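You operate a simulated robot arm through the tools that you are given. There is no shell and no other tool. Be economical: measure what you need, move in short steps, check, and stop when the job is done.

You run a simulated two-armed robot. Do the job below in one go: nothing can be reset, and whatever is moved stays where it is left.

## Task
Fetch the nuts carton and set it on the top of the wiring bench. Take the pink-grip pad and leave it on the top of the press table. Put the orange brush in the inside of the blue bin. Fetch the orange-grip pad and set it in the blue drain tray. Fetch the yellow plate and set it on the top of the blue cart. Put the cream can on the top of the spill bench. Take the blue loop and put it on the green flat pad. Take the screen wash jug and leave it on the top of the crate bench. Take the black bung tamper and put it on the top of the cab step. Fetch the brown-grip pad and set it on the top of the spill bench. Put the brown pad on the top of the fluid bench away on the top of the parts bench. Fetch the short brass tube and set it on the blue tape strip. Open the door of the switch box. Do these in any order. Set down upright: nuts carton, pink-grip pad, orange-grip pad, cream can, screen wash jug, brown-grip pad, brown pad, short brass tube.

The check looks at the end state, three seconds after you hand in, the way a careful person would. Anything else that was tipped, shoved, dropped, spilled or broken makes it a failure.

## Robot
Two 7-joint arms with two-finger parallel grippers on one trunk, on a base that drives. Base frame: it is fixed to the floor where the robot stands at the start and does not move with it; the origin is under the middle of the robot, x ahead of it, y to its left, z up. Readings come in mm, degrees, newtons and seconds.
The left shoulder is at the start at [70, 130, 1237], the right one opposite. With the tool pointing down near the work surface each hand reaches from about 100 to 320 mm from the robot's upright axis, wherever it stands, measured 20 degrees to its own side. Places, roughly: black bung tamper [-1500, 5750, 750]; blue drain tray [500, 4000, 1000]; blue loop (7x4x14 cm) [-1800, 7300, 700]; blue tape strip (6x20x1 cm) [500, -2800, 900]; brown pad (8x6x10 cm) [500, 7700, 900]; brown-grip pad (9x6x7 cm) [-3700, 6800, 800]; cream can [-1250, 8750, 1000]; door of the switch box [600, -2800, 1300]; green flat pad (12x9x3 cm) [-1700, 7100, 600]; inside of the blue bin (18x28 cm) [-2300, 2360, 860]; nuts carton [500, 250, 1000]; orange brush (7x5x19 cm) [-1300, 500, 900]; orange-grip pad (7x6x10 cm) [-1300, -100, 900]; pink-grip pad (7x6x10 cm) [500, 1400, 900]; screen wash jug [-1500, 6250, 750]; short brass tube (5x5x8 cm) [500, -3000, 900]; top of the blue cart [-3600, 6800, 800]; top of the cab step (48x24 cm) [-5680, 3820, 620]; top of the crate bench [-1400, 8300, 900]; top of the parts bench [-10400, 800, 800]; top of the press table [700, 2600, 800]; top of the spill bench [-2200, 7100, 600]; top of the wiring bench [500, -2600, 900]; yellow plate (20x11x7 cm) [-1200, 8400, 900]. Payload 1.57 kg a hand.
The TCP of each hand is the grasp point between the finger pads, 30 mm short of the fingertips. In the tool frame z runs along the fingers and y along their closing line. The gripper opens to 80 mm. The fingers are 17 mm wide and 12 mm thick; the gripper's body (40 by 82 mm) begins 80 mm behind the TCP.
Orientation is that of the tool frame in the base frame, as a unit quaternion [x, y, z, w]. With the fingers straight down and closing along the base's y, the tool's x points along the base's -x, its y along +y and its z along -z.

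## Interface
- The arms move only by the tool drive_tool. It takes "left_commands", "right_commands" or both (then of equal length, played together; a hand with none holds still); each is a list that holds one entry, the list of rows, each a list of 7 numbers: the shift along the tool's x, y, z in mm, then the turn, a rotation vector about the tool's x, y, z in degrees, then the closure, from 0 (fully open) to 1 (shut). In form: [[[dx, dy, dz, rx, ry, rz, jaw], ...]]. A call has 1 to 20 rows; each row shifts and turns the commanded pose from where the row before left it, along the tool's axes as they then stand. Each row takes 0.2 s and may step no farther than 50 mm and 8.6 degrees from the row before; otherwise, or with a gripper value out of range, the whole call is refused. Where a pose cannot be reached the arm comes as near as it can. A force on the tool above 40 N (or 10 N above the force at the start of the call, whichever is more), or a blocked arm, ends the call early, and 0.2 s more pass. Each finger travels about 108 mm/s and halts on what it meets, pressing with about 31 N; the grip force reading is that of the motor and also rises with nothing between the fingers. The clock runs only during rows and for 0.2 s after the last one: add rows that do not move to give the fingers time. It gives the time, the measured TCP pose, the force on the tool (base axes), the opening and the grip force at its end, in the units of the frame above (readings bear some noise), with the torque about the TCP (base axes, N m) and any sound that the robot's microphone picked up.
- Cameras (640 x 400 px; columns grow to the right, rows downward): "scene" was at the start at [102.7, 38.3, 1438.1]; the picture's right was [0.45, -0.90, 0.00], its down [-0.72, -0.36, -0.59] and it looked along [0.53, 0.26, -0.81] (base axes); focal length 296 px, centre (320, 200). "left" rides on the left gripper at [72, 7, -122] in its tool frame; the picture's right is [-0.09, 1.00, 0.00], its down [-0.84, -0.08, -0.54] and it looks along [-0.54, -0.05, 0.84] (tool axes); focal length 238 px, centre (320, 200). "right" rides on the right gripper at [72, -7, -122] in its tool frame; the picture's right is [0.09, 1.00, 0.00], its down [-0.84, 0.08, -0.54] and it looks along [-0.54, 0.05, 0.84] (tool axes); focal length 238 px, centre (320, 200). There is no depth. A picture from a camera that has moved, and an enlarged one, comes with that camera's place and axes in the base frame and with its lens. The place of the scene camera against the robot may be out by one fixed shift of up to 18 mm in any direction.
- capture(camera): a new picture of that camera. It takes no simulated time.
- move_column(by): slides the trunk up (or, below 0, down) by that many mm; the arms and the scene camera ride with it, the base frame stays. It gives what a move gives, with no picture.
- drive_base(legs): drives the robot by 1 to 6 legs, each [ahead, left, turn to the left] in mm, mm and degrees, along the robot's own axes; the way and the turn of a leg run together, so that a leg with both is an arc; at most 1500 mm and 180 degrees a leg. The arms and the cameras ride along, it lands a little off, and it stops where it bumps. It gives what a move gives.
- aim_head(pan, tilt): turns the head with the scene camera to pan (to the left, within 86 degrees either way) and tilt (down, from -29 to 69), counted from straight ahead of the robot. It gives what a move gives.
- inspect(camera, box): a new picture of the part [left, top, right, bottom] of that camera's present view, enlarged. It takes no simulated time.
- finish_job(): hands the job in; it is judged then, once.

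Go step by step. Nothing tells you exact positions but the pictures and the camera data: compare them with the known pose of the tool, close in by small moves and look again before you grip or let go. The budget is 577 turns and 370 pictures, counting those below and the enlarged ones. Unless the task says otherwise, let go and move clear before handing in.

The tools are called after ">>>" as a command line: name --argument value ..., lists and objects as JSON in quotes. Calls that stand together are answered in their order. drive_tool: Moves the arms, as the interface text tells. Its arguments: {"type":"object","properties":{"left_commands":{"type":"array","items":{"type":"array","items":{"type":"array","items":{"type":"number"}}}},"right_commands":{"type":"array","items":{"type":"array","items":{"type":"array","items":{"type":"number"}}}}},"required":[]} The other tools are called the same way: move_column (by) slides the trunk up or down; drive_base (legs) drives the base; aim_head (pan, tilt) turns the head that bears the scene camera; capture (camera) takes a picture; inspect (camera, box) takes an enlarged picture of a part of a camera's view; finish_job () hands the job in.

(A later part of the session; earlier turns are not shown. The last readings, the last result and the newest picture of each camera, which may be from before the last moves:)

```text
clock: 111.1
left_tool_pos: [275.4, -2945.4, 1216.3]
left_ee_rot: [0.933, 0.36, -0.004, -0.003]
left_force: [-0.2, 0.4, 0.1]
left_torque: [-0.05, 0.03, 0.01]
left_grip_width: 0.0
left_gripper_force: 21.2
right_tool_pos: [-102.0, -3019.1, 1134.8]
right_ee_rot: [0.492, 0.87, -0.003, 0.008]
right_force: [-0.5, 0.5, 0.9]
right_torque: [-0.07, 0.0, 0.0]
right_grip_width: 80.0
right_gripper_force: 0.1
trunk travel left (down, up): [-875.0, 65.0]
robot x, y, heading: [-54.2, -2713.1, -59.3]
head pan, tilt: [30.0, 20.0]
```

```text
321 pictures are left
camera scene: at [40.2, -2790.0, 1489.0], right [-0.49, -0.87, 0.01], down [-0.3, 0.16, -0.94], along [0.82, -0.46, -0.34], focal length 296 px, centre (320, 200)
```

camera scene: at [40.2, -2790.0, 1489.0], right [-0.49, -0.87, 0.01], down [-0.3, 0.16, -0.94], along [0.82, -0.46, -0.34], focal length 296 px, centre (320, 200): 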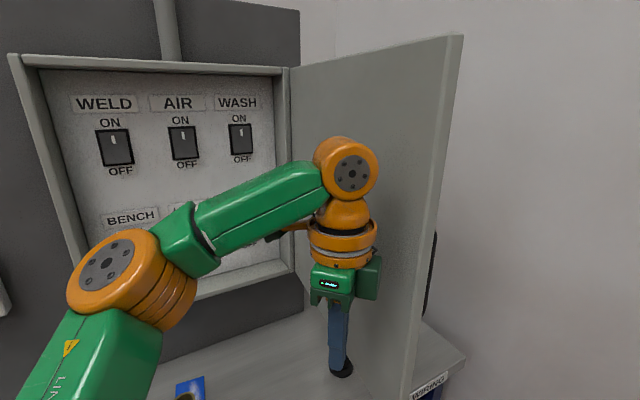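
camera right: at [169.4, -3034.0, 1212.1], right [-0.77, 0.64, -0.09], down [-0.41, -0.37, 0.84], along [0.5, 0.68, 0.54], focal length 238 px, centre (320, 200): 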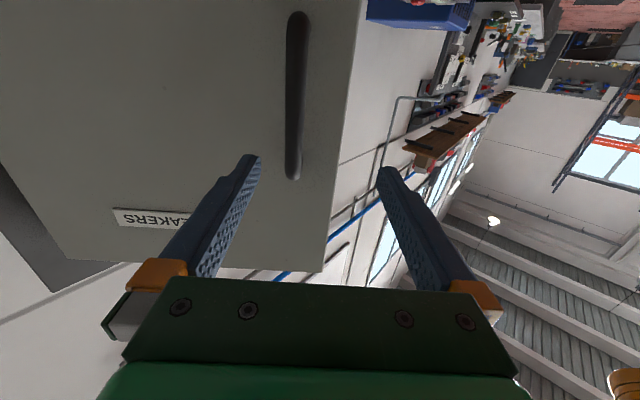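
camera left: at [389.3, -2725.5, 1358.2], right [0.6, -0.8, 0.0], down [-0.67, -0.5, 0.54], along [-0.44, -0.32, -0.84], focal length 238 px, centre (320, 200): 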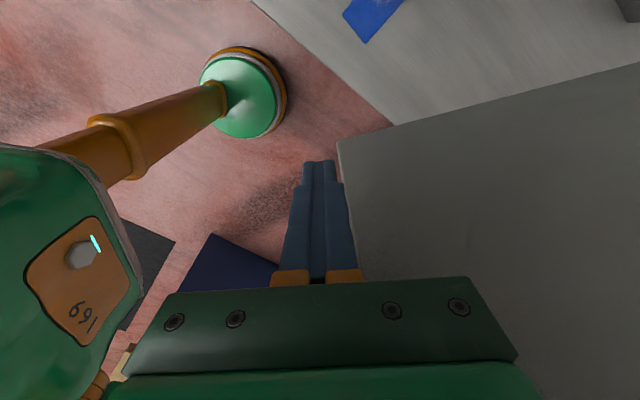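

The door is open about 90°. I'll withdraw, turn around and head for the opposite row (orange-grip pad and orange brush).

>>> drive_base --legs '[[-86, 51, 0], [-128, -215, 0], [0, 0, -120.5]]'

>>> aim_head --pan -50 --tilt 20

>>> capture --camera "scene"

```text
clock: 118.7
left_tool_pos: [-676.2, -2775.3, 1214.8]
left_ee_rot: [0.771, -0.636, 0.005, -0.005]
left_force: [0.5, 0.3, -0.2]
left_torque: [0.02, 0.02, 0.01]
left_grip_width: 0.0
left_gripper_force: 21.7
right_tool_pos: [-544.1, -2415.0, 1132.2]
right_ee_rot: [1.0, -0.003, -0.006, 0.004]
right_force: [0.4, -0.4, 0.2]
right_torque: [0.01, 0.01, 0.02]
right_grip_width: 80.1
right_gripper_force: 0.0
trunk travel left (down, up): [-875.0, 65.0]
robot x, y, heading: [-300.1, -2616.6, 179.4]
head pan, tilt: [30.0, 20.0]
```

```text
clock: 120.2
left_tool_pos: [-676.1, -2776.2, 1215.7]
left_ee_rot: [0.772, -0.636, 0.004, -0.005]
left_force: [-0.2, -0.5, 0.8]
left_torque: [0.01, 0.02, 0.0]
left_grip_width: 0.1
left_gripper_force: 21.2
right_tool_pos: [-543.3, -2415.7, 1131.6]
right_ee_rot: [1.0, -0.003, -0.006, 0.004]
right_force: [0.5, -0.6, 0.4]
right_torque: [0.03, -0.01, 0.03]
right_grip_width: 80.5
right_gripper_force: 0.1
trunk travel left (down, up): [-875.0, 65.0]
robot x, y, heading: [-306.0, -2616.3, 179.5]
head pan, tilt: [-50.0, 20.0]
```

```text
320 pictures are left
camera scene: at [-426.4, -2540.1, 1488.5], right [0.77, 0.64, 0.0], down [0.22, -0.26, -0.94], along [-0.6, 0.73, -0.34], focal length 296 px, centre (320, 200)
```

scene: 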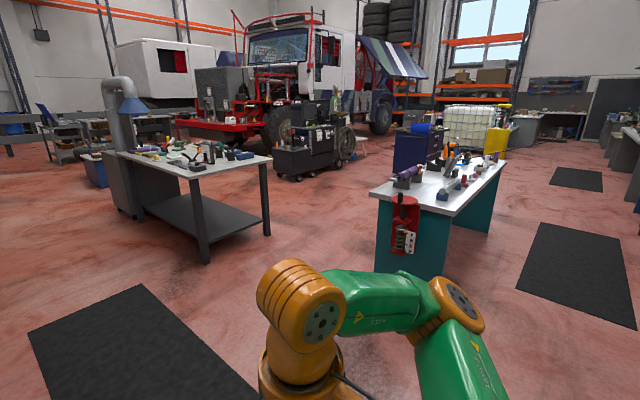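

The workbench with the orange items stands ahead on the right. I'll move along the aisle toward it and look.

>>> drive_base --legs '[[0, -1300, 0], [0, -1100, 0]]'

>>> aim_head --pan -10 --tilt 25

>>> capture --camera "scene"

```text
clock: 132.0
left_tool_pos: [-677.3, -385.9, 1215.9]
left_ee_rot: [0.774, -0.633, 0.005, -0.005]
left_force: [0.2, -1.7, 0.7]
left_torque: [-0.03, 0.01, -0.01]
left_grip_width: 0.3
left_gripper_force: 21.6
right_tool_pos: [-547.8, -24.4, 1132.1]
right_ee_rot: [1.0, 0.002, -0.007, 0.003]
right_force: [0.5, 1.1, -0.6]
right_torque: [0.04, 0.0, 0.02]
right_grip_width: 79.9
right_gripper_force: 0.0
trunk travel left (down, up): [-875.0, 65.0]
robot x, y, heading: [-304.6, -222.9, 179.8]
head pan, tilt: [-50.0, 20.0]
```

```text
clock: 133.1
left_tool_pos: [-677.6, -384.0, 1215.0]
left_ee_rot: [0.774, -0.633, 0.004, -0.005]
left_force: [0.6, -0.5, 0.0]
left_torque: [0.01, 0.02, 0.03]
left_grip_width: 0.1
left_gripper_force: 21.0
right_tool_pos: [-547.1, -23.4, 1131.2]
right_ee_rot: [1.0, 0.002, -0.006, 0.003]
right_force: [0.5, 0.8, 0.3]
right_torque: [-0.04, -0.01, -0.05]
right_grip_width: 80.1
right_gripper_force: 0.1
trunk travel left (down, up): [-875.0, 65.0]
robot x, y, heading: [-311.1, -224.6, 179.8]
head pan, tilt: [-10.0, 25.0]
```

```text
319 pictures are left
camera scene: at [-460.2, -202.1, 1480.4], right [0.18, 0.98, 0.0], down [0.42, -0.07, -0.91], along [-0.89, 0.16, -0.42], focal length 296 px, centre (320, 200)
```

scene: 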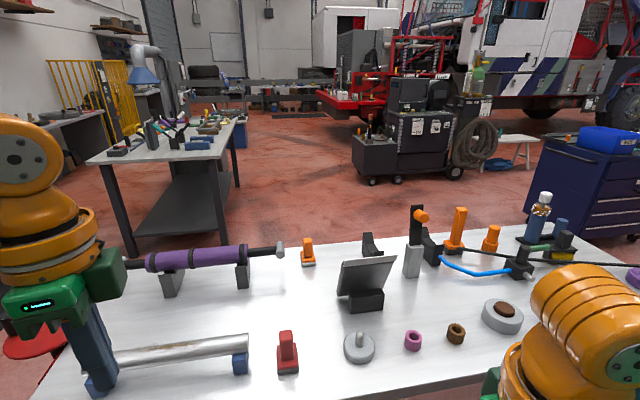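

The orange-grip pad (about -1265, -97) and the brush (about -1246, 428) sit on the far side of this bench, whose far edge is at x about -1390. I'll go around its end and approach from behind.

>>> drive_base --legs '[[0, 1150, 0], [800, 0, 0], [800, 0, 0], [0, 0, 180], [0, 1250, 0]]'

>>> aim_head --pan 10 --tilt 30

>>> capture --camera "scene"

```text
clock: 159.9
left_tool_pos: [-1495.9, 57.1, 1215.1]
left_ee_rot: [0.644, 0.765, -0.005, -0.006]
left_force: [-0.2, 0.4, 0.0]
left_torque: [0.0, 0.01, -0.02]
left_grip_width: 0.0
left_gripper_force: 21.6
right_tool_pos: [-1635.4, -302.3, 1131.9]
right_ee_rot: [0.013, 1.0, 0.005, 0.006]
right_force: [-0.1, 0.3, -0.1]
right_torque: [0.0, 0.01, 0.01]
right_grip_width: 79.9
right_gripper_force: 0.0
trunk travel left (down, up): [-875.0, 65.0]
robot x, y, heading: [-1871.8, -96.1, -1.7]
head pan, tilt: [-10.0, 25.0]
```

```text
clock: 160.7
left_tool_pos: [-1494.8, 57.5, 1215.5]
left_ee_rot: [0.644, 0.765, -0.006, -0.005]
left_force: [0.4, -0.2, -0.1]
left_torque: [-0.03, -0.01, -0.04]
left_grip_width: 0.1
left_gripper_force: 21.1
right_tool_pos: [-1635.0, -300.6, 1132.0]
right_ee_rot: [0.012, 1.0, 0.004, 0.007]
right_force: [-0.3, -0.5, -0.1]
right_torque: [0.04, 0.0, -0.01]
right_grip_width: 79.9
right_gripper_force: 0.1
trunk travel left (down, up): [-875.0, 65.0]
robot x, y, heading: [-1867.9, -98.3, -1.6]
head pan, tilt: [10.0, 30.0]
```

```text
318 pictures are left
camera scene: at [-1744.4, -76.0, 1472.4], right [0.15, -0.99, 0.0], down [-0.49, -0.07, -0.87], along [0.86, 0.13, -0.5], focal length 296 px, centre (320, 200)
```

scene: 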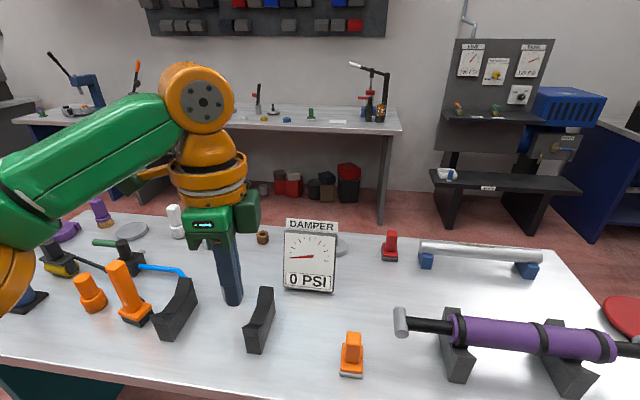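

The pad is at the near side of the bench and the brush is to its left. I'll drive in so the right hand can take the pad.

>>> drive_base --legs '[[0, 120, 1.6], [200, 0, 0]]'

>>> drive_tool --right_commands '[[[-30, 20, 0, 0, 0, 0, 0], [-30, 30, 0, 0, 0, 0, 0], [0, 30, 0, 0, 0, 0, 0]]]' --left_commands '[[[0, 0, -30, 0, 0, 0, 0], [0, 0, -30, 0, 0, 0, 0], [0, 0, 0, 0, 0, 0, 0]]]'

>>> aim_head --pan 0 --tilt 58

>>> capture --camera "right"

>>> capture --camera "scene"

```text
clock: 163.2
left_tool_pos: [-1303.0, 187.8, 1215.9]
left_ee_rot: [0.632, 0.775, -0.004, -0.005]
left_force: [-0.5, -0.4, -0.2]
left_torque: [0.03, -0.02, -0.02]
left_grip_width: 0.0
left_gripper_force: 21.0
right_tool_pos: [-1432.2, -174.5, 1132.2]
right_ee_rot: [-0.003, 1.0, 0.004, 0.008]
right_force: [-0.3, 0.2, 0.3]
right_torque: [0.02, 0.0, 0.0]
right_grip_width: 79.7
right_gripper_force: 0.0
trunk travel left (down, up): [-875.0, 65.0]
robot x, y, heading: [-1669.8, 24.7, 0.3]
head pan, tilt: [10.0, 30.0]
```

```text
clock: 164.0
left_tool_pos: [-1317.0, 204.5, 1259.4]
left_ee_rot: [0.632, 0.775, -0.005, -0.003]
left_force: [-0.8, 0.8, 0.3]
left_torque: [0.0, 0.01, 0.01]
left_grip_width: 80.0
left_gripper_force: 0.1
left hand out of reach, approached as far as the arm can: row 1, 2
right_tool_pos: [-1369.6, -92.0, 1132.4]
right_ee_rot: [-0.002, 1.0, 0.003, 0.006]
right_force: [-0.1, -0.3, -0.3]
right_torque: [0.02, -0.01, -0.01]
right_grip_width: 79.8
right_gripper_force: 0.0
trunk travel left (down, up): [-875.0, 65.0]
robot x, y, heading: [-1674.4, 25.9, 0.2]
head pan, tilt: [10.0, 30.0]
```

```text
clock: 164.9
left_tool_pos: [-1317.9, 202.3, 1258.7]
left_ee_rot: [0.632, 0.775, -0.005, -0.003]
left_force: [0.4, 0.3, 0.6]
left_torque: [0.02, 0.0, 0.0]
left_grip_width: 80.1
left_gripper_force: 0.1
right_tool_pos: [-1369.6, -94.7, 1132.0]
right_ee_rot: [-0.001, 1.0, 0.003, 0.006]
right_force: [0.3, 0.4, -0.5]
right_torque: [-0.01, -0.01, -0.01]
right_grip_width: 79.9
right_gripper_force: 0.0
trunk travel left (down, up): [-875.0, 65.0]
robot x, y, heading: [-1667.3, 26.6, -0.1]
head pan, tilt: [0.0, 58.0]
```

```text
317 pictures are left
camera right: at [-1444.0, -102.3, 1253.5], right [-0.1, 1.0, 0.01], down [0.83, 0.08, 0.55], along [0.55, 0.06, -0.83], focal length 238 px, centre (320, 200)
```

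right: 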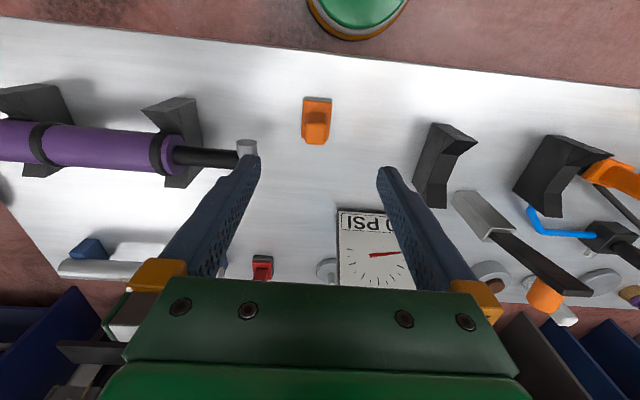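

```text
316 pictures are left
camera scene: at [-1563.8, 31.8, 1432.7], right [0.0, -1.0, 0.0], down [-0.85, 0.0, -0.53], along [0.53, 0.0, -0.85], focal length 296 px, centre (320, 200)
```

scene: 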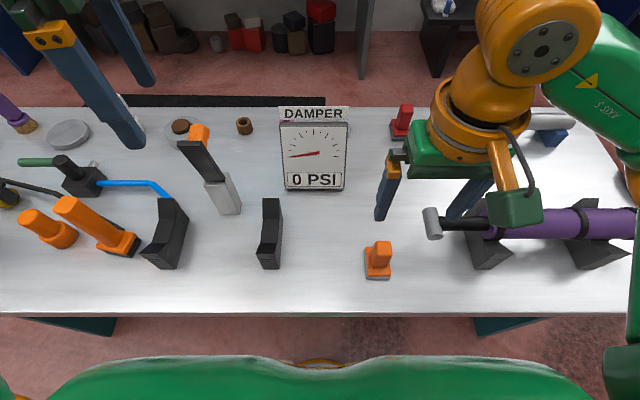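

>>> drive_tool --left_commands '[[[18, -38, 0, 0, 0, 0, 0], [18, -38, 0, 0, 0, 0, 0], [0, 0, 0, 0, 0, 0, 0]]]'

>>> move_column --by -130

>>> capture --camera "right"

```text
clock: 165.7
left_tool_pos: [-1398.7, 223.4, 1257.8]
left_ee_rot: [0.632, 0.775, -0.006, -0.004]
left_force: [-0.1, -0.4, 0.5]
left_torque: [0.02, 0.04, -0.03]
left_grip_width: 80.1
left_gripper_force: 0.1
right_tool_pos: [-1368.0, -94.4, 1131.6]
right_ee_rot: [-0.002, 1.0, 0.005, 0.007]
right_force: [0.1, 0.5, -0.2]
right_torque: [0.03, 0.0, 0.03]
right_grip_width: 79.6
right_gripper_force: 0.0
trunk travel left (down, up): [-875.0, 65.0]
robot x, y, heading: [-1669.6, 26.5, 0.1]
head pan, tilt: [0.0, 58.0]
```

```text
clock: 167.3
left_tool_pos: [-1398.2, 224.3, 1127.7]
left_ee_rot: [0.632, 0.775, -0.005, -0.005]
left_force: [0.2, 0.0, -0.1]
left_torque: [0.0, -0.01, 0.01]
left_grip_width: 80.0
left_gripper_force: 0.1
right_tool_pos: [-1369.4, -93.5, 1002.2]
right_ee_rot: [-0.003, 1.0, 0.004, 0.006]
right_force: [0.8, -0.1, 0.5]
right_torque: [-0.03, 0.0, 0.01]
right_grip_width: 79.9
right_gripper_force: 0.1
trunk travel left (down, up): [-745.0, 195.0]
robot x, y, heading: [-1670.0, 27.9, -0.0]
head pan, tilt: [0.0, 58.0]
```

```text
315 pictures are left
camera right: at [-1444.2, -101.8, 1123.5], right [-0.1, 1.0, 0.01], down [0.83, 0.08, 0.55], along [0.55, 0.06, -0.83], focal length 238 px, centre (320, 200)
```

right: 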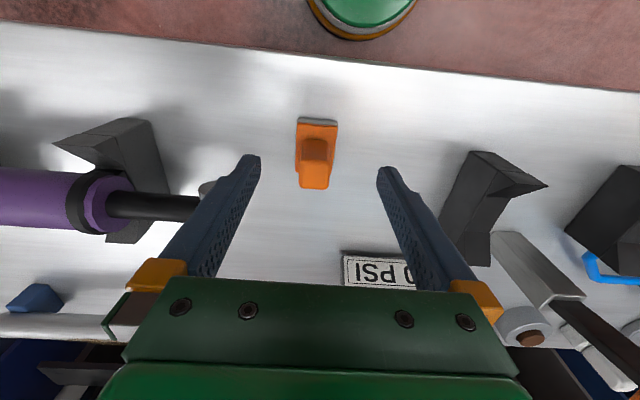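

>>> drive_tool --right_commands '[[[-28, -1, 0, 0, 0, 0, 0], [0, 0, 30, 0, 0, 0, 0], [0, 0, 30, 0, 0, 0, 0], [0, 0, 0, 0, 0, 0, 0]]]'

>>> capture --camera "right"

```text
clock: 168.3
left_tool_pos: [-1400.1, 224.4, 1128.0]
left_ee_rot: [0.632, 0.775, -0.006, -0.005]
left_force: [-0.6, -0.7, 0.1]
left_torque: [0.02, -0.03, -0.01]
left_grip_width: 80.0
left_gripper_force: 0.1
right_tool_pos: [-1340.7, -92.8, 941.7]
right_ee_rot: [-0.002, 1.0, 0.004, 0.006]
right_force: [0.0, 0.2, -0.1]
right_torque: [-0.05, -0.01, 0.04]
right_grip_width: 79.8
right_gripper_force: 0.1
trunk travel left (down, up): [-745.0, 195.0]
robot x, y, heading: [-1669.8, 27.8, -0.0]
head pan, tilt: [0.0, 58.0]
```

```text
314 pictures are left
camera right: at [-1415.6, -101.2, 1062.6], right [-0.1, 1.0, 0.01], down [0.83, 0.08, 0.55], along [0.55, 0.06, -0.83], focal length 238 px, centre (320, 200)
```

right: 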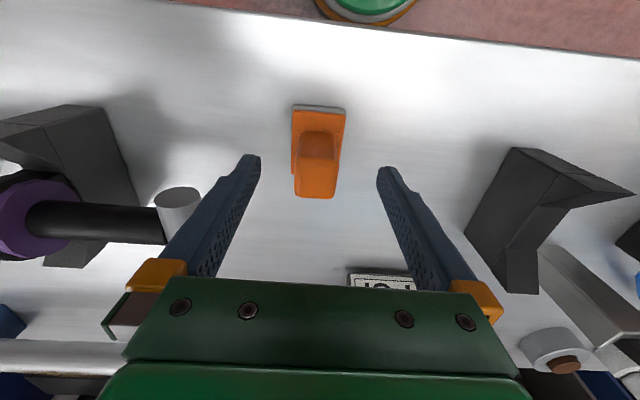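

>>> drive_tool --right_commands '[[[2, -2, 20, 0, 0, 0, 0], [0, 0, 20, 0, 0, 0, 0], [0, 0, 0, 0, 0, 0, 0.5], [0, 0, 0, 0, 0, 0, 1], [0, 0, 0, 0, 0, 0, 1], [0, 0, 0, 0, 0, 0, 1]]]'

>>> capture --camera "right"

```text
clock: 169.7
left_tool_pos: [-1399.6, 224.1, 1126.9]
left_ee_rot: [0.632, 0.775, -0.005, -0.004]
left_force: [0.0, -0.8, 0.7]
left_torque: [0.02, -0.01, 0.01]
left_grip_width: 79.8
left_gripper_force: 0.1
right_tool_pos: [-1341.9, -96.1, 901.5]
right_ee_rot: [-0.003, 1.0, 0.003, 0.006]
right_force: [-0.1, -0.1, 0.9]
right_torque: [0.02, -0.02, -0.01]
right_grip_width: 31.8
right_gripper_force: 30.9
trunk travel left (down, up): [-745.0, 195.0]
robot x, y, heading: [-1666.1, 23.9, -0.4]
head pan, tilt: [0.0, 58.0]
```

```text
313 pictures are left
camera right: at [-1417.2, -104.3, 1023.6], right [-0.1, 1.0, 0.01], down [0.83, 0.08, 0.55], along [0.55, 0.06, -0.83], focal length 238 px, centre (320, 200)
```

right: 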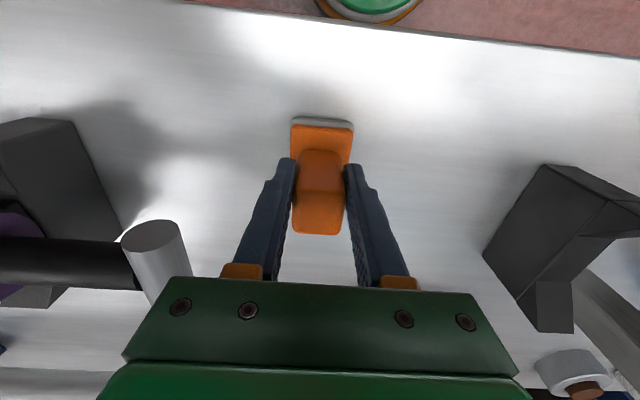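

The pad's grip is held (32 mm). I'll lift it high, pull it back over the bench edge, and slide left toward the brush.

>>> drive_tool --right_commands '[[[0, 0, -40, 0, 0, 0, 1], [0, 0, -40, 0, 0, 0, 1], [0, 0, -40, 0, 0, 0, 1], [0, 0, -40, 0, 0, 0, 1], [30, -10, 0, 0, 0, 0, 1], [30, -10, 0, 0, 0, 0, 1], [20, 0, 0, 0, 0, 0, 1], [0, 0, 0, 0, 0, 0, 1]]]'

>>> drive_base --legs '[[0, 290, 0]]'

>>> capture --camera "left"

>>> aim_head --pan 20 --tilt 50

>>> capture --camera "scene"

```text
clock: 171.5
left_tool_pos: [-1399.1, 223.2, 1127.9]
left_ee_rot: [0.633, 0.774, -0.005, -0.005]
left_force: [-0.5, 0.1, 0.4]
left_torque: [0.01, 0.02, -0.04]
left_grip_width: 80.1
left_gripper_force: 0.0
right_tool_pos: [-1423.9, -117.9, 1060.8]
right_ee_rot: [-0.002, 1.0, 0.004, 0.006]
right_force: [-1.1, 0.3, -2.0]
right_torque: [-0.04, 0.01, -0.03]
right_grip_width: 31.7
right_gripper_force: 31.3
trunk travel left (down, up): [-745.0, 195.0]
robot x, y, heading: [-1667.5, 29.8, 0.1]
head pan, tilt: [0.0, 58.0]
```

```text
clock: 173.5
left_tool_pos: [-1400.1, 512.4, 1127.4]
left_ee_rot: [0.632, 0.775, -0.005, -0.005]
left_force: [-0.3, -0.7, 0.2]
left_torque: [0.02, -0.02, -0.01]
left_grip_width: 80.2
left_gripper_force: 0.1
right_tool_pos: [-1423.4, 170.9, 1061.6]
right_ee_rot: [-0.003, 1.0, 0.004, 0.005]
right_force: [1.1, -0.1, -1.5]
right_torque: [0.01, 0.0, 0.02]
right_grip_width: 31.4
right_gripper_force: 31.3
trunk travel left (down, up): [-745.0, 195.0]
robot x, y, heading: [-1668.0, 320.5, 0.1]
head pan, tilt: [0.0, 58.0]
```

```text
312 pictures are left
camera left: at [-1406.9, 585.1, 1250.2], right [0.99, 0.11, -0.01], down [0.1, -0.83, 0.54], along [0.05, -0.54, -0.84], focal length 238 px, centre (320, 200)
```

left: 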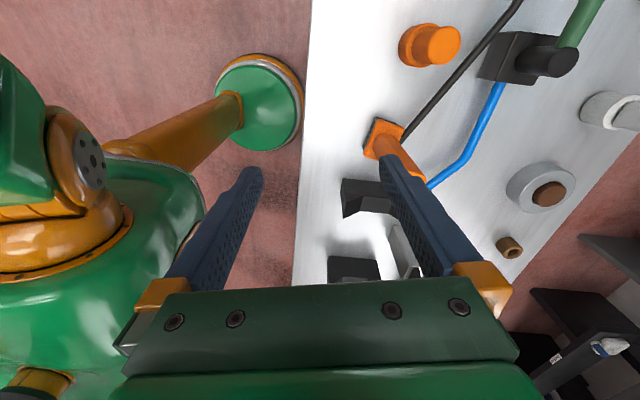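

```text
clock: 174.3
left_tool_pos: [-1400.7, 515.8, 1127.3]
left_ee_rot: [0.631, 0.776, -0.005, -0.004]
left_force: [-0.1, 0.5, 0.5]
left_torque: [-0.02, 0.0, -0.01]
left_grip_width: 79.7
left_gripper_force: 0.1
right_tool_pos: [-1424.0, 174.3, 1061.2]
right_ee_rot: [-0.003, 1.0, 0.004, 0.006]
right_force: [0.1, 1.4, -1.3]
right_torque: [0.02, 0.03, 0.0]
right_grip_width: 31.5
right_gripper_force: 30.7
trunk travel left (down, up): [-745.0, 195.0]
robot x, y, heading: [-1670.7, 318.5, 0.1]
head pan, tilt: [20.0, 50.0]
```

```text
311 pictures are left
camera scene: at [-1560.7, 349.0, 1312.8], right [0.34, -0.94, 0.0], down [-0.72, -0.26, -0.64], along [0.6, 0.22, -0.77], focal length 296 px, centre (320, 200)
```

scene: 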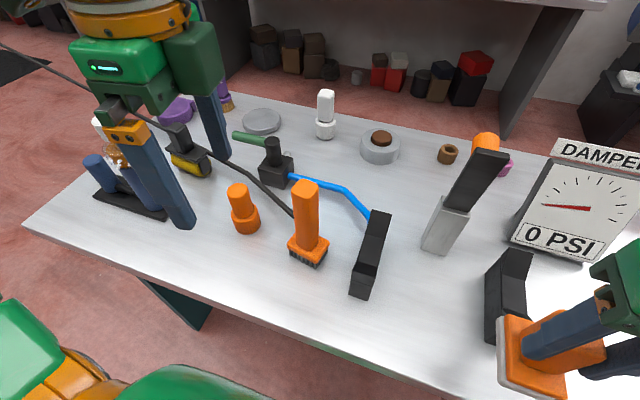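

>>> drive_tool --right_commands '[[[0, 0, -35, 0, 0, 0, 1], [0, 0, 0, 0, 0, 0, 1], [0, 0, 0, 0, 0, 0, 1]]]' --left_commands '[[[-30, 0, 0, 0, 0, 0, 0], [-30, 0, 0, 0, 0, 0, 0], [-5, 10, 0, 0, 0, 0, 0]]]'

>>> drive_base --legs '[[80, 0, 0]]'

>>> capture --camera "left"

>>> capture --camera "scene"

```text
clock: 175.1
left_tool_pos: [-1375.4, 451.7, 1127.2]
left_ee_rot: [0.631, 0.776, -0.006, -0.005]
left_force: [0.0, -0.1, 0.1]
left_torque: [-0.03, 0.01, 0.04]
left_grip_width: 80.1
left_gripper_force: 0.0
right_tool_pos: [-1422.1, 173.5, 1096.1]
right_ee_rot: [-0.004, 1.0, 0.003, 0.005]
right_force: [-0.6, 0.0, -1.4]
right_torque: [-0.01, 0.03, -0.03]
right_grip_width: 31.5
right_gripper_force: 30.9
trunk travel left (down, up): [-745.0, 195.0]
robot x, y, heading: [-1671.7, 318.7, 0.0]
head pan, tilt: [20.0, 50.0]
```

```text
clock: 176.2
left_tool_pos: [-1301.9, 453.3, 1129.2]
left_ee_rot: [0.631, 0.776, -0.004, -0.003]
left_force: [-0.7, 0.0, -0.4]
left_torque: [0.03, -0.03, -0.04]
left_grip_width: 79.8
left_gripper_force: 0.0
right_tool_pos: [-1349.0, 174.7, 1097.1]
right_ee_rot: [-0.003, 1.0, 0.004, 0.008]
right_force: [0.4, 0.6, -1.5]
right_torque: [0.0, 0.0, 0.01]
right_grip_width: 31.6
right_gripper_force: 31.2
trunk travel left (down, up): [-745.0, 195.0]
robot x, y, heading: [-1590.5, 318.0, 0.2]
head pan, tilt: [20.0, 50.0]
```

```text
310 pictures are left
camera left: at [-1309.4, 525.5, 1251.0], right [0.99, 0.11, -0.01], down [0.1, -0.83, 0.54], along [0.05, -0.54, -0.84], focal length 238 px, centre (320, 200)
```

left: 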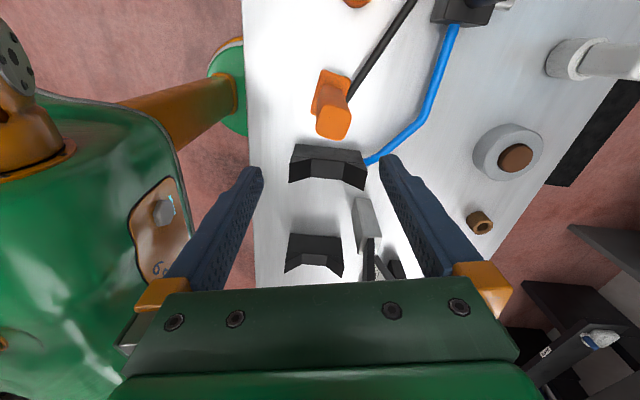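

```text
309 pictures are left
camera scene: at [-1486.1, 348.9, 1313.4], right [0.35, -0.94, 0.0], down [-0.72, -0.26, -0.65], along [0.61, 0.22, -0.76], focal length 296 px, centre (320, 200)
```

scene: 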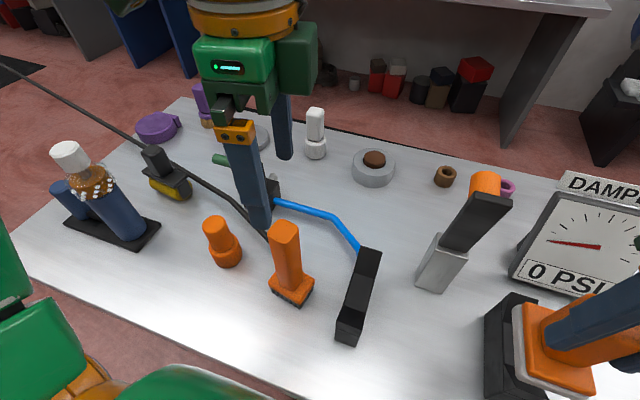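

>>> drive_tool --left_commands '[[[11, 14, 0, 0, 0, 0, 0], [0, 0, 40, 0, 0, 0, 0], [0, 0, 40, 0, 0, 0, 0], [0, 0, 40, 0, 0, 0, 0], [0, 0, 18, 0, 0, 0, 0], [0, 0, 0, 0, 0, 0, 0]]]'

>>> capture --camera "left"

```text
clock: 177.6
left_tool_pos: [-1289.0, 465.7, 990.1]
left_ee_rot: [0.631, 0.776, -0.006, -0.004]
left_force: [0.1, -0.3, -0.5]
left_torque: [-0.01, 0.01, -0.03]
left_grip_width: 80.3
left_gripper_force: 0.2
right_tool_pos: [-1345.2, 174.0, 1096.1]
right_ee_rot: [-0.004, 1.0, 0.003, 0.006]
right_force: [0.2, 0.0, -0.2]
right_torque: [0.02, 0.04, 0.0]
right_grip_width: 31.6
right_gripper_force: 31.0
trunk travel left (down, up): [-745.0, 195.0]
robot x, y, heading: [-1592.6, 317.5, 0.1]
head pan, tilt: [20.0, 50.0]
```

```text
308 pictures are left
camera left: at [-1295.5, 537.7, 1111.6], right [0.99, 0.11, -0.01], down [0.1, -0.83, 0.54], along [0.05, -0.54, -0.84], focal length 238 px, centre (320, 200)
```

left: 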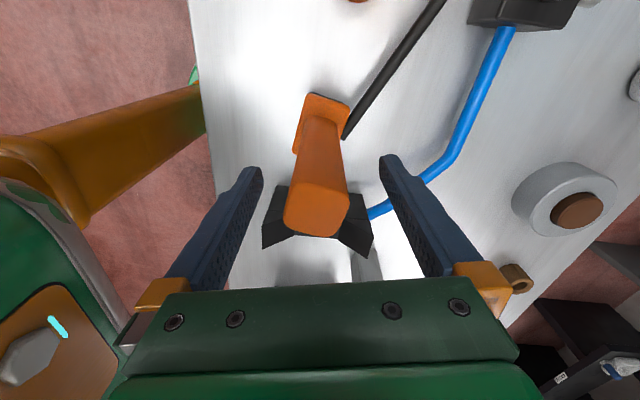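

>>> drive_tool --left_commands '[[[0, 0, 3, 0, 0, 0, 0], [0, 0, 0, 0, 0, 0, 0.5], [0, 0, 0, 0, 0, 0, 1], [0, 0, 0, 0, 0, 0, 1], [0, 0, 0, 0, 0, 0, 1], [0, 0, -20, 0, 0, 0, 1], [0, 0, -30, 0, 0, 0, 1], [0, 0, -40, 0, 0, 0, 1], [0, 0, -40, 0, 0, 0, 1], [0, 0, -20, 0, 0, 0, 1]]]'

>>> capture --camera "scene"

```text
clock: 179.8
left_tool_pos: [-1285.5, 466.5, 1137.2]
left_ee_rot: [0.632, 0.775, -0.007, -0.005]
left_force: [0.2, -0.8, -1.8]
left_torque: [0.01, 0.01, -0.01]
left_grip_width: 38.4
left_gripper_force: 30.7
right_tool_pos: [-1345.1, 173.8, 1095.8]
right_ee_rot: [-0.003, 1.0, 0.003, 0.005]
right_force: [0.4, 0.4, -0.8]
right_torque: [-0.01, 0.03, -0.02]
right_grip_width: 31.9
right_gripper_force: 31.3
trunk travel left (down, up): [-745.0, 195.0]
robot x, y, heading: [-1593.4, 315.2, 0.5]
head pan, tilt: [20.0, 50.0]
```

```text
307 pictures are left
camera scene: at [-1480.5, 349.2, 1312.8], right [0.34, -0.94, 0.0], down [-0.72, -0.26, -0.64], along [0.6, 0.22, -0.77], focal length 296 px, centre (320, 200)
```

scene: 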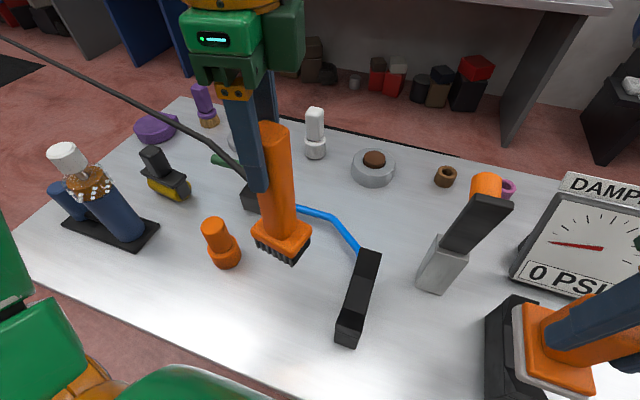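

The brush is in hand. I'll back out and look toward the blue bin.

>>> drive_base --legs '[[-350, 0, 0]]'

>>> aim_head --pan 80 --tilt 12

>>> capture --camera "scene"

```text
clock: 182.0
left_tool_pos: [-1628.9, 464.4, 1135.2]
left_ee_rot: [0.632, 0.775, -0.006, -0.004]
left_force: [0.2, -0.3, -1.3]
left_torque: [0.02, 0.0, 0.0]
left_grip_width: 38.2
left_gripper_force: 30.8
right_tool_pos: [-1686.4, 172.4, 1094.6]
right_ee_rot: [-0.003, 1.0, 0.004, 0.006]
right_force: [-0.3, 0.0, -1.9]
right_torque: [-0.02, 0.03, 0.0]
right_grip_width: 31.6
right_gripper_force: 31.0
trunk travel left (down, up): [-745.0, 195.0]
robot x, y, heading: [-1935.0, 313.7, -0.1]
head pan, tilt: [20.0, 50.0]
```

```text
clock: 183.3
left_tool_pos: [-1629.5, 466.2, 1134.8]
left_ee_rot: [0.632, 0.775, -0.005, -0.005]
left_force: [-0.8, -0.6, -1.4]
left_torque: [0.02, -0.01, -0.02]
left_grip_width: 38.2
left_gripper_force: 30.7
right_tool_pos: [-1688.4, 173.1, 1096.3]
right_ee_rot: [-0.003, 1.0, 0.004, 0.006]
right_force: [-0.6, -0.6, -1.2]
right_torque: [0.02, 0.04, 0.04]
right_grip_width: 31.6
right_gripper_force: 31.0
trunk travel left (down, up): [-745.0, 195.0]
robot x, y, heading: [-1934.1, 317.7, 0.2]
head pan, tilt: [80.0, 12.0]
```

```text
306 pictures are left
camera scene: at [-1880.7, 413.5, 1371.4], right [0.98, -0.17, 0.0], down [-0.04, -0.21, -0.98], along [0.17, 0.96, -0.21], focal length 296 px, centre (320, 200)
```

scene: 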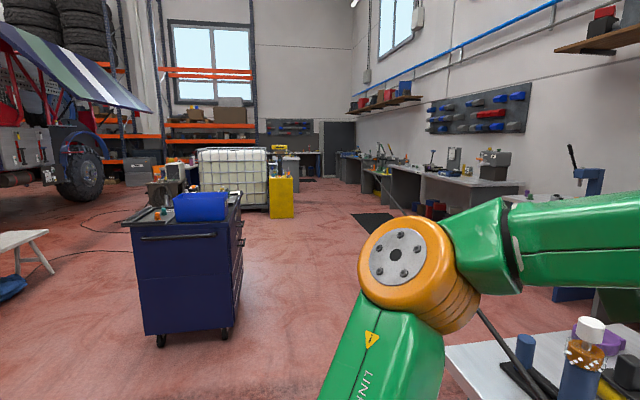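

The blue bin sits on top of a blue tool cart near (-2310, 2360). I'll turn to face +y and approach it.

>>> drive_base --legs '[[0, 0, 90], [0, 255, 0], [1350, 0, 0]]'

>>> aim_head --pan 15 --tilt 35

>>> capture --camera "scene"

```text
clock: 195.3
left_tool_pos: [-2364.7, 1955.9, 1136.8]
left_ee_rot: [-0.11, 0.994, -0.006, 0.0]
left_force: [-0.2, 0.3, -1.7]
left_torque: [0.02, -0.03, 0.0]
left_grip_width: 37.1
left_gripper_force: 31.1
right_tool_pos: [-2071.8, 1902.7, 1096.5]
right_ee_rot: [0.716, -0.698, -0.007, -0.001]
right_force: [-0.1, 1.1, -1.7]
right_torque: [0.04, 0.0, -0.03]
right_grip_width: 31.6
right_gripper_force: 31.0
trunk travel left (down, up): [-745.0, 195.0]
robot x, y, heading: [-2210.3, 1655.4, 91.0]
head pan, tilt: [80.0, 12.0]
```

```text
clock: 196.7
left_tool_pos: [-2365.5, 1956.7, 1135.9]
left_ee_rot: [-0.11, 0.994, -0.007, 0.001]
left_force: [0.2, 0.3, -1.4]
left_torque: [0.03, -0.04, 0.01]
left_grip_width: 37.0
left_gripper_force: 30.7
right_tool_pos: [-2070.8, 1902.2, 1095.8]
right_ee_rot: [0.716, -0.698, -0.007, -0.002]
right_force: [-0.3, -0.9, -1.2]
right_torque: [-0.04, -0.02, 0.01]
right_grip_width: 31.3
right_gripper_force: 30.6
trunk travel left (down, up): [-745.0, 195.0]
robot x, y, heading: [-2212.9, 1657.6, 91.0]
head pan, tilt: [15.0, 35.0]
```

```text
305 pictures are left
camera scene: at [-2249.0, 1795.4, 1334.6], right [0.96, 0.28, 0.0], down [0.16, -0.55, -0.82], along [-0.23, 0.79, -0.57], focal length 296 px, centre (320, 200)
```

scene: 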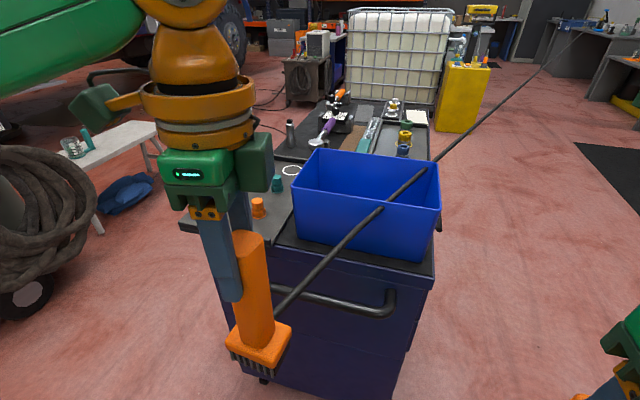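

A thin black line seems to run from the brush into the distance. I'll inspect both ends before going on.

>>> inspect --camera "scene" --box '[200, 150, 440, 390]'

>>> inspect --camera "scene" --box '[430, 0, 640, 160]'

```text
1.67 times, centred on (320, 270) of scene
camera zoom: at [-2249.0, 1795.4, 1334.6], right [0.96, 0.28, 0.0], down [0.16, -0.55, -0.82], along [-0.23, 0.79, -0.57], focal length 493 px, centre (320, 83)
```

zoom: 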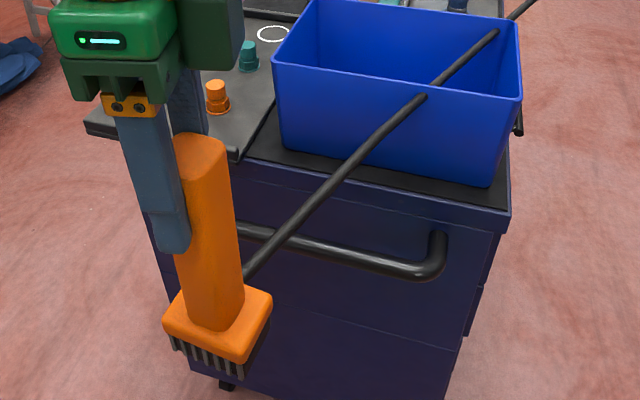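

```text
2.50 times, centred on (535, 80) of scene
camera zoom: at [-2249.0, 1795.4, 1334.6], right [0.96, 0.28, 0.0], down [0.16, -0.55, -0.82], along [-0.23, 0.79, -0.57], focal length 740 px, centre (-218, 500)
```

zoom: 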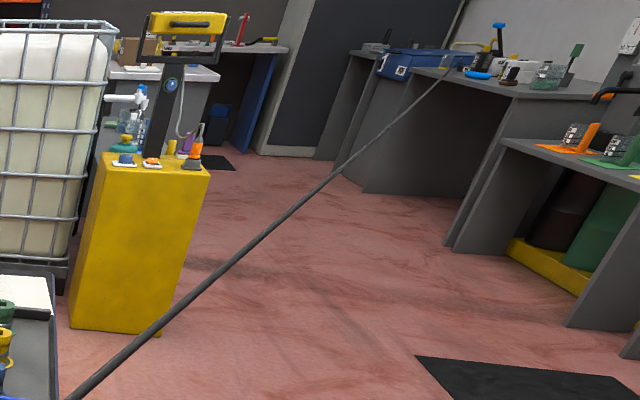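

The line looks like the brush's slack cord with no tension on the hand, so it doesn't matter here. I'll raise the column to clear the bin rim (about z 1020) and move in.

>>> move_column --by 110

>>> drive_tool --left_commands '[[[-6, 27, 0, 0, 0, 0, 1], [-6, 27, 0, 0, 0, 0, 1], [0, 0, 0, 0, 0, 0, 1]]]'

>>> drive_base --legs '[[280, -60, 0]]'

>>> capture --camera "scene"

>>> capture --camera "left"

```text
clock: 198.1
left_tool_pos: [-2365.4, 1956.5, 1245.1]
left_ee_rot: [-0.11, 0.994, -0.007, 0.001]
left_force: [-0.5, 0.4, -1.4]
left_torque: [0.01, 0.01, 0.0]
left_grip_width: 36.9
left_gripper_force: 31.2
right_tool_pos: [-2071.2, 1903.3, 1205.6]
right_ee_rot: [0.716, -0.699, -0.006, -0.002]
right_force: [0.2, 0.3, -1.3]
right_torque: [-0.04, -0.01, -0.03]
right_grip_width: 31.8
right_gripper_force: 31.0
trunk travel left (down, up): [-855.0, 85.0]
robot x, y, heading: [-2210.5, 1655.7, 91.2]
head pan, tilt: [15.0, 35.0]
```

```text
clock: 198.9
left_tool_pos: [-2377.5, 1996.4, 1232.3]
left_ee_rot: [-0.11, 0.994, -0.006, 0.001]
left_force: [0.2, -0.3, -1.0]
left_torque: [-0.03, 0.03, 0.04]
left_grip_width: 37.0
left_gripper_force: 30.6
left hand out of reach, approached as far as the arm can: row 1, 2
right_tool_pos: [-2071.1, 1902.3, 1206.1]
right_ee_rot: [0.716, -0.698, -0.007, -0.002]
right_force: [-0.4, 0.1, -2.0]
right_torque: [0.0, 0.02, 0.01]
right_grip_width: 31.4
right_gripper_force: 31.4
trunk travel left (down, up): [-855.0, 85.0]
robot x, y, heading: [-2210.7, 1652.4, 90.9]
head pan, tilt: [15.0, 35.0]
```

```text
clock: 200.9
left_tool_pos: [-2323.7, 2278.2, 1232.7]
left_ee_rot: [-0.11, 0.994, -0.005, 0.003]
left_force: [0.5, -0.5, -2.0]
left_torque: [0.06, 0.04, -0.04]
left_grip_width: 36.9
left_gripper_force: 31.5
right_tool_pos: [-2016.3, 2183.8, 1207.1]
right_ee_rot: [0.715, -0.699, -0.008, -0.003]
right_force: [0.0, -1.0, -0.9]
right_torque: [-0.02, -0.03, -0.03]
right_grip_width: 31.6
right_gripper_force: 31.3
trunk travel left (down, up): [-855.0, 85.0]
robot x, y, heading: [-2148.7, 1939.8, 91.2]
head pan, tilt: [15.0, 35.0]
```

```text
302 pictures are left
camera scene: at [-2194.0, 2076.0, 1444.9], right [0.96, 0.28, 0.0], down [0.16, -0.55, -0.82], along [-0.23, 0.79, -0.57], focal length 296 px, centre (320, 200)
```

scene: 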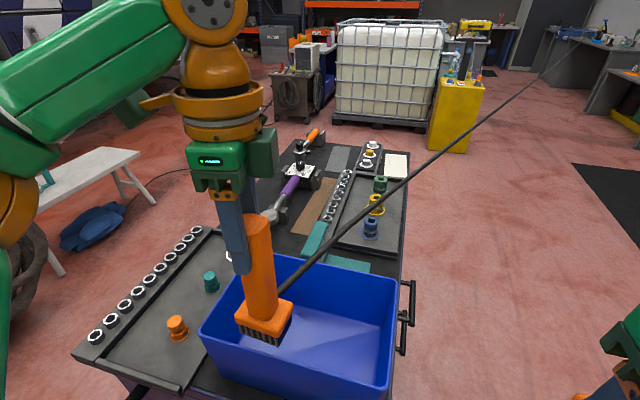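

```text
301 pictures are left
camera left: at [-2395.7, 2270.7, 1355.0], right [-0.13, 0.99, -0.01], down [0.83, 0.11, 0.55], along [0.54, 0.06, -0.84], focal length 238 px, centre (320, 200)
```

left: 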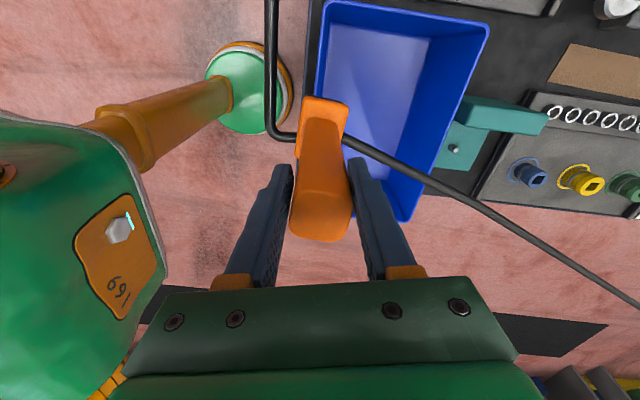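

>>> drive_base --legs '[[75, -25, 0]]'

>>> drive_tool --left_commands '[[[0, 0, 40, 0, 0, 0, 1], [0, 0, 40, 0, 0, 0, 1], [0, 0, 0, 0, 0, 0, 1]]]'

>>> capture --camera "scene"

```text
clock: 201.9
left_tool_pos: [-2301.7, 2348.4, 1234.0]
left_ee_rot: [-0.11, 0.994, -0.004, 0.004]
left_force: [-0.5, -1.1, -2.0]
left_torque: [0.05, 0.03, -0.03]
left_grip_width: 36.6
left_gripper_force: 30.8
right_tool_pos: [-1993.1, 2254.8, 1206.9]
right_ee_rot: [0.716, -0.699, -0.009, -0.004]
right_force: [-0.2, -0.3, -1.1]
right_torque: [0.05, -0.05, 0.03]
right_grip_width: 31.7
right_gripper_force: 31.1
trunk travel left (down, up): [-855.0, 85.0]
robot x, y, heading: [-2126.7, 2016.4, 91.0]
head pan, tilt: [15.0, 35.0]
```

```text
clock: 202.8
left_tool_pos: [-2298.9, 2355.6, 1150.3]
left_ee_rot: [-0.11, 0.994, -0.007, 0.002]
left_force: [-0.1, 1.5, -2.3]
left_torque: [0.0, 0.0, -0.01]
left_grip_width: 36.9
left_gripper_force: 31.1
right_tool_pos: [-1992.0, 2263.0, 1205.8]
right_ee_rot: [0.715, -0.699, -0.007, -0.001]
right_force: [0.3, -0.4, -0.8]
right_torque: [0.0, 0.01, 0.03]
right_grip_width: 31.7
right_gripper_force: 30.8
trunk travel left (down, up): [-855.0, 85.0]
robot x, y, heading: [-2130.5, 2011.8, 91.0]
head pan, tilt: [15.0, 35.0]
```

```text
300 pictures are left
camera scene: at [-2169.8, 2155.1, 1444.5], right [0.96, 0.28, 0.0], down [0.16, -0.55, -0.82], along [-0.23, 0.79, -0.57], focal length 296 px, centre (320, 200)
```

scene: 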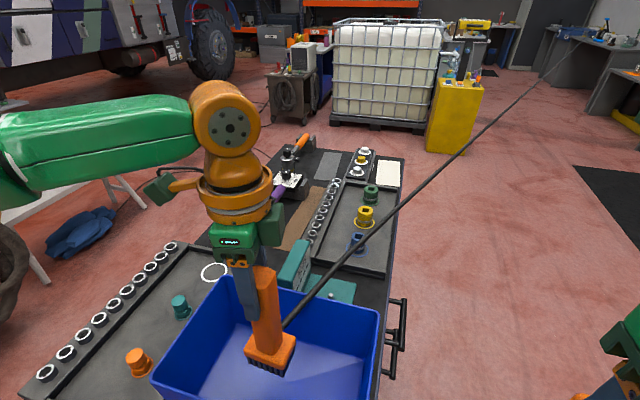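

>>> move_column --by -100

>>> drive_tool --left_commands '[[[0, 0, 8, 0, 0, 0, 1], [0, 0, 6, 0, 0, 0, 1], [0, 0, 0, 0, 0, 0, 1]]]'

>>> drive_tool --left_commands '[[[0, 0, 6, 0, 0, 0, 1], [0, 0, 0, 0, 0, 0, 1]]]'

>>> capture --camera "left"

```text
clock: 204.1
left_tool_pos: [-2299.1, 2355.5, 1051.4]
left_ee_rot: [-0.109, 0.994, -0.006, 0.002]
left_force: [0.6, -0.4, -1.6]
left_torque: [0.01, 0.02, -0.04]
left_grip_width: 36.7
left_gripper_force: 31.5
right_tool_pos: [-1992.4, 2261.9, 1106.4]
right_ee_rot: [0.716, -0.699, -0.006, -0.001]
right_force: [0.1, 0.9, -1.1]
right_torque: [-0.05, -0.02, -0.02]
right_grip_width: 31.6
right_gripper_force: 30.8
trunk travel left (down, up): [-755.0, 185.0]
robot x, y, heading: [-2131.0, 2010.8, 91.0]
head pan, tilt: [15.0, 35.0]
```

```text
clock: 204.9
left_tool_pos: [-2299.4, 2355.4, 1036.8]
left_ee_rot: [-0.11, 0.994, -0.005, 0.001]
left_force: [0.6, 0.6, -1.7]
left_torque: [0.0, -0.01, 0.01]
left_grip_width: 36.6
left_gripper_force: 31.1
right_tool_pos: [-1992.2, 2262.3, 1106.0]
right_ee_rot: [0.715, -0.699, -0.007, -0.002]
right_force: [0.0, -0.3, -0.6]
right_torque: [0.0, -0.02, 0.01]
right_grip_width: 31.5
right_gripper_force: 31.2
trunk travel left (down, up): [-755.0, 185.0]
robot x, y, heading: [-2131.2, 2016.4, 91.2]
head pan, tilt: [15.0, 35.0]
```

```text
clock: 205.5
left_tool_pos: [-2299.1, 2354.1, 1033.0]
left_ee_rot: [-0.11, 0.994, -0.003, 0.003]
left_force: [-2.6, 3.0, 17.8]
left_torque: [0.92, -0.06, 0.0]
left_grip_width: 36.6
left_gripper_force: 30.9
right_tool_pos: [-1992.6, 2258.6, 1106.4]
right_ee_rot: [0.715, -0.699, -0.007, -0.002]
right_force: [0.1, 0.0, -1.0]
right_torque: [0.01, -0.01, -0.03]
right_grip_width: 31.7
right_gripper_force: 30.8
trunk travel left (down, up): [-755.0, 185.0]
robot x, y, heading: [-2131.1, 2018.1, 91.1]
head pan, tilt: [15.0, 35.0]
```

```text
299 pictures are left
camera left: at [-2371.5, 2346.1, 1155.0], right [-0.13, 0.99, -0.01], down [0.83, 0.11, 0.55], along [0.54, 0.06, -0.84], focal length 238 px, centre (320, 200)
```

left: 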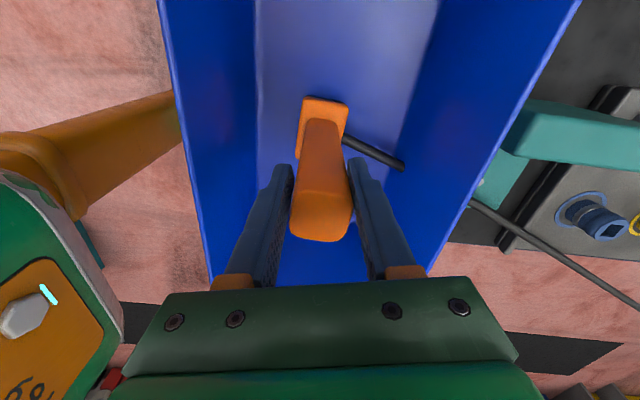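

The brush has touched the bin floor. I'll release and rise straight up.

>>> drive_tool --left_commands '[[[0, 0, -2, 0, 0, 0, 1], [0, 0, 0, 0, 0, 0, 0.7], [0, 0, 0, 0, 0, 0, 0.2], [0, 0, 0, 0, 0, 0, 0], [0, 0, -30, 0, 0, 0, 0], [0, 0, -40, 0, 0, 0, 0], [0, 0, -40, 0, 0, 0, 0], [0, 0, -40, 0, 0, 0, 0], [0, 0, 0, 0, 0, 0, 0]]]'

>>> move_column --by 70

>>> capture --camera "left"

```text
clock: 207.5
left_tool_pos: [-2313.2, 2338.8, 1159.9]
left_ee_rot: [-0.11, 0.994, -0.006, 0.002]
left_force: [-0.7, 0.0, 0.0]
left_torque: [-0.02, -0.02, 0.01]
left_grip_width: 80.1
left_gripper_force: 0.0
left hand out of reach, approached as far as the arm can: row 7, 8
right_tool_pos: [-1992.5, 2262.3, 1106.6]
right_ee_rot: [0.715, -0.699, -0.008, -0.002]
right_force: [0.0, 0.1, -0.4]
right_torque: [-0.01, 0.01, 0.02]
right_grip_width: 31.5
right_gripper_force: 31.1
trunk travel left (down, up): [-755.0, 185.0]
robot x, y, heading: [-2131.1, 2015.0, 91.2]
head pan, tilt: [15.0, 35.0]
```

```text
clock: 208.6
left_tool_pos: [-2313.2, 2337.8, 1229.5]
left_ee_rot: [-0.109, 0.994, -0.006, 0.002]
left_force: [0.1, 0.5, -0.5]
left_torque: [-0.01, 0.0, 0.0]
left_grip_width: 80.0
left_gripper_force: 0.0
right_tool_pos: [-1992.5, 2261.8, 1176.1]
right_ee_rot: [0.715, -0.699, -0.007, -0.002]
right_force: [0.1, 0.5, -2.0]
right_torque: [0.02, -0.03, 0.01]
right_grip_width: 31.8
right_gripper_force: 30.9
trunk travel left (down, up): [-825.0, 115.0]
robot x, y, heading: [-2128.2, 2014.0, 91.2]
head pan, tilt: [15.0, 35.0]
```

```text
298 pictures are left
camera left: at [-2385.4, 2330.4, 1351.7], right [-0.13, 0.99, -0.01], down [0.83, 0.11, 0.55], along [0.54, 0.06, -0.84], focal length 238 px, centre (320, 200)
```

left: 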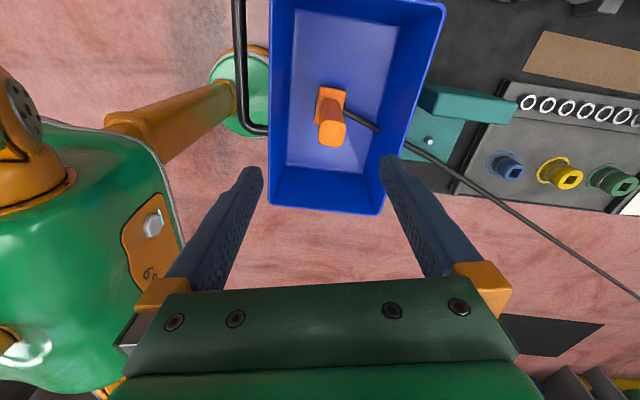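

The brush stands in the bin. Next I'll carry the orange pad along and fetch the pink-grip pad at (500, 1400) with the left hand.

>>> drive_base --legs '[[-560, 0, 0], [0, 0, -91.2], [1500, 0, 0], [400, -150, 0]]'

>>> aim_head --pan 15 --tilt 35

>>> capture --camera "scene"

```text
clock: 224.9
left_tool_pos: [108.2, 1484.4, 1229.7]
left_ee_rot: [0.629, 0.778, -0.005, -0.002]
left_force: [-0.6, 0.4, 0.4]
left_torque: [-0.03, 0.0, -0.03]
left_grip_width: 80.0
left_gripper_force: 0.1
right_tool_pos: [29.0, 1165.3, 1177.5]
right_ee_rot: [-0.008, 1.0, 0.003, 0.007]
right_force: [-0.1, 0.6, -1.8]
right_torque: [-0.04, 0.0, -0.02]
right_grip_width: 31.7
right_gripper_force: 31.1
trunk travel left (down, up): [-825.0, 115.0]
robot x, y, heading: [-214.3, 1306.6, 0.7]
head pan, tilt: [15.0, 35.0]
```

```text
clock: 225.5
left_tool_pos: [108.9, 1485.4, 1229.6]
left_ee_rot: [0.628, 0.778, -0.005, -0.002]
left_force: [-0.1, -0.4, -0.6]
left_torque: [-0.02, -0.01, -0.02]
left_grip_width: 80.3
left_gripper_force: 0.1
right_tool_pos: [31.9, 1165.0, 1175.9]
right_ee_rot: [-0.007, 1.0, 0.003, 0.006]
right_force: [0.2, -0.3, -1.1]
right_torque: [0.03, -0.02, 0.0]
right_grip_width: 31.7
right_gripper_force: 31.2
trunk travel left (down, up): [-825.0, 115.0]
robot x, y, heading: [-215.3, 1303.8, 0.7]
head pan, tilt: [15.0, 35.0]
```

```text
297 pictures are left
camera scene: at [-94.4, 1335.5, 1414.7], right [0.27, -0.96, 0.0], down [-0.55, -0.15, -0.82], along [0.79, 0.22, -0.57], focal length 296 px, centre (320, 200)
```

scene: 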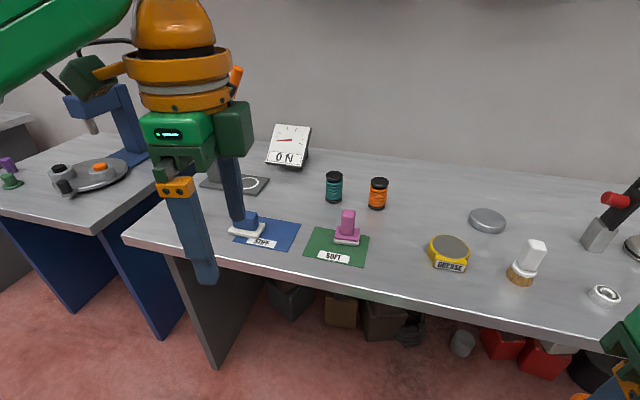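

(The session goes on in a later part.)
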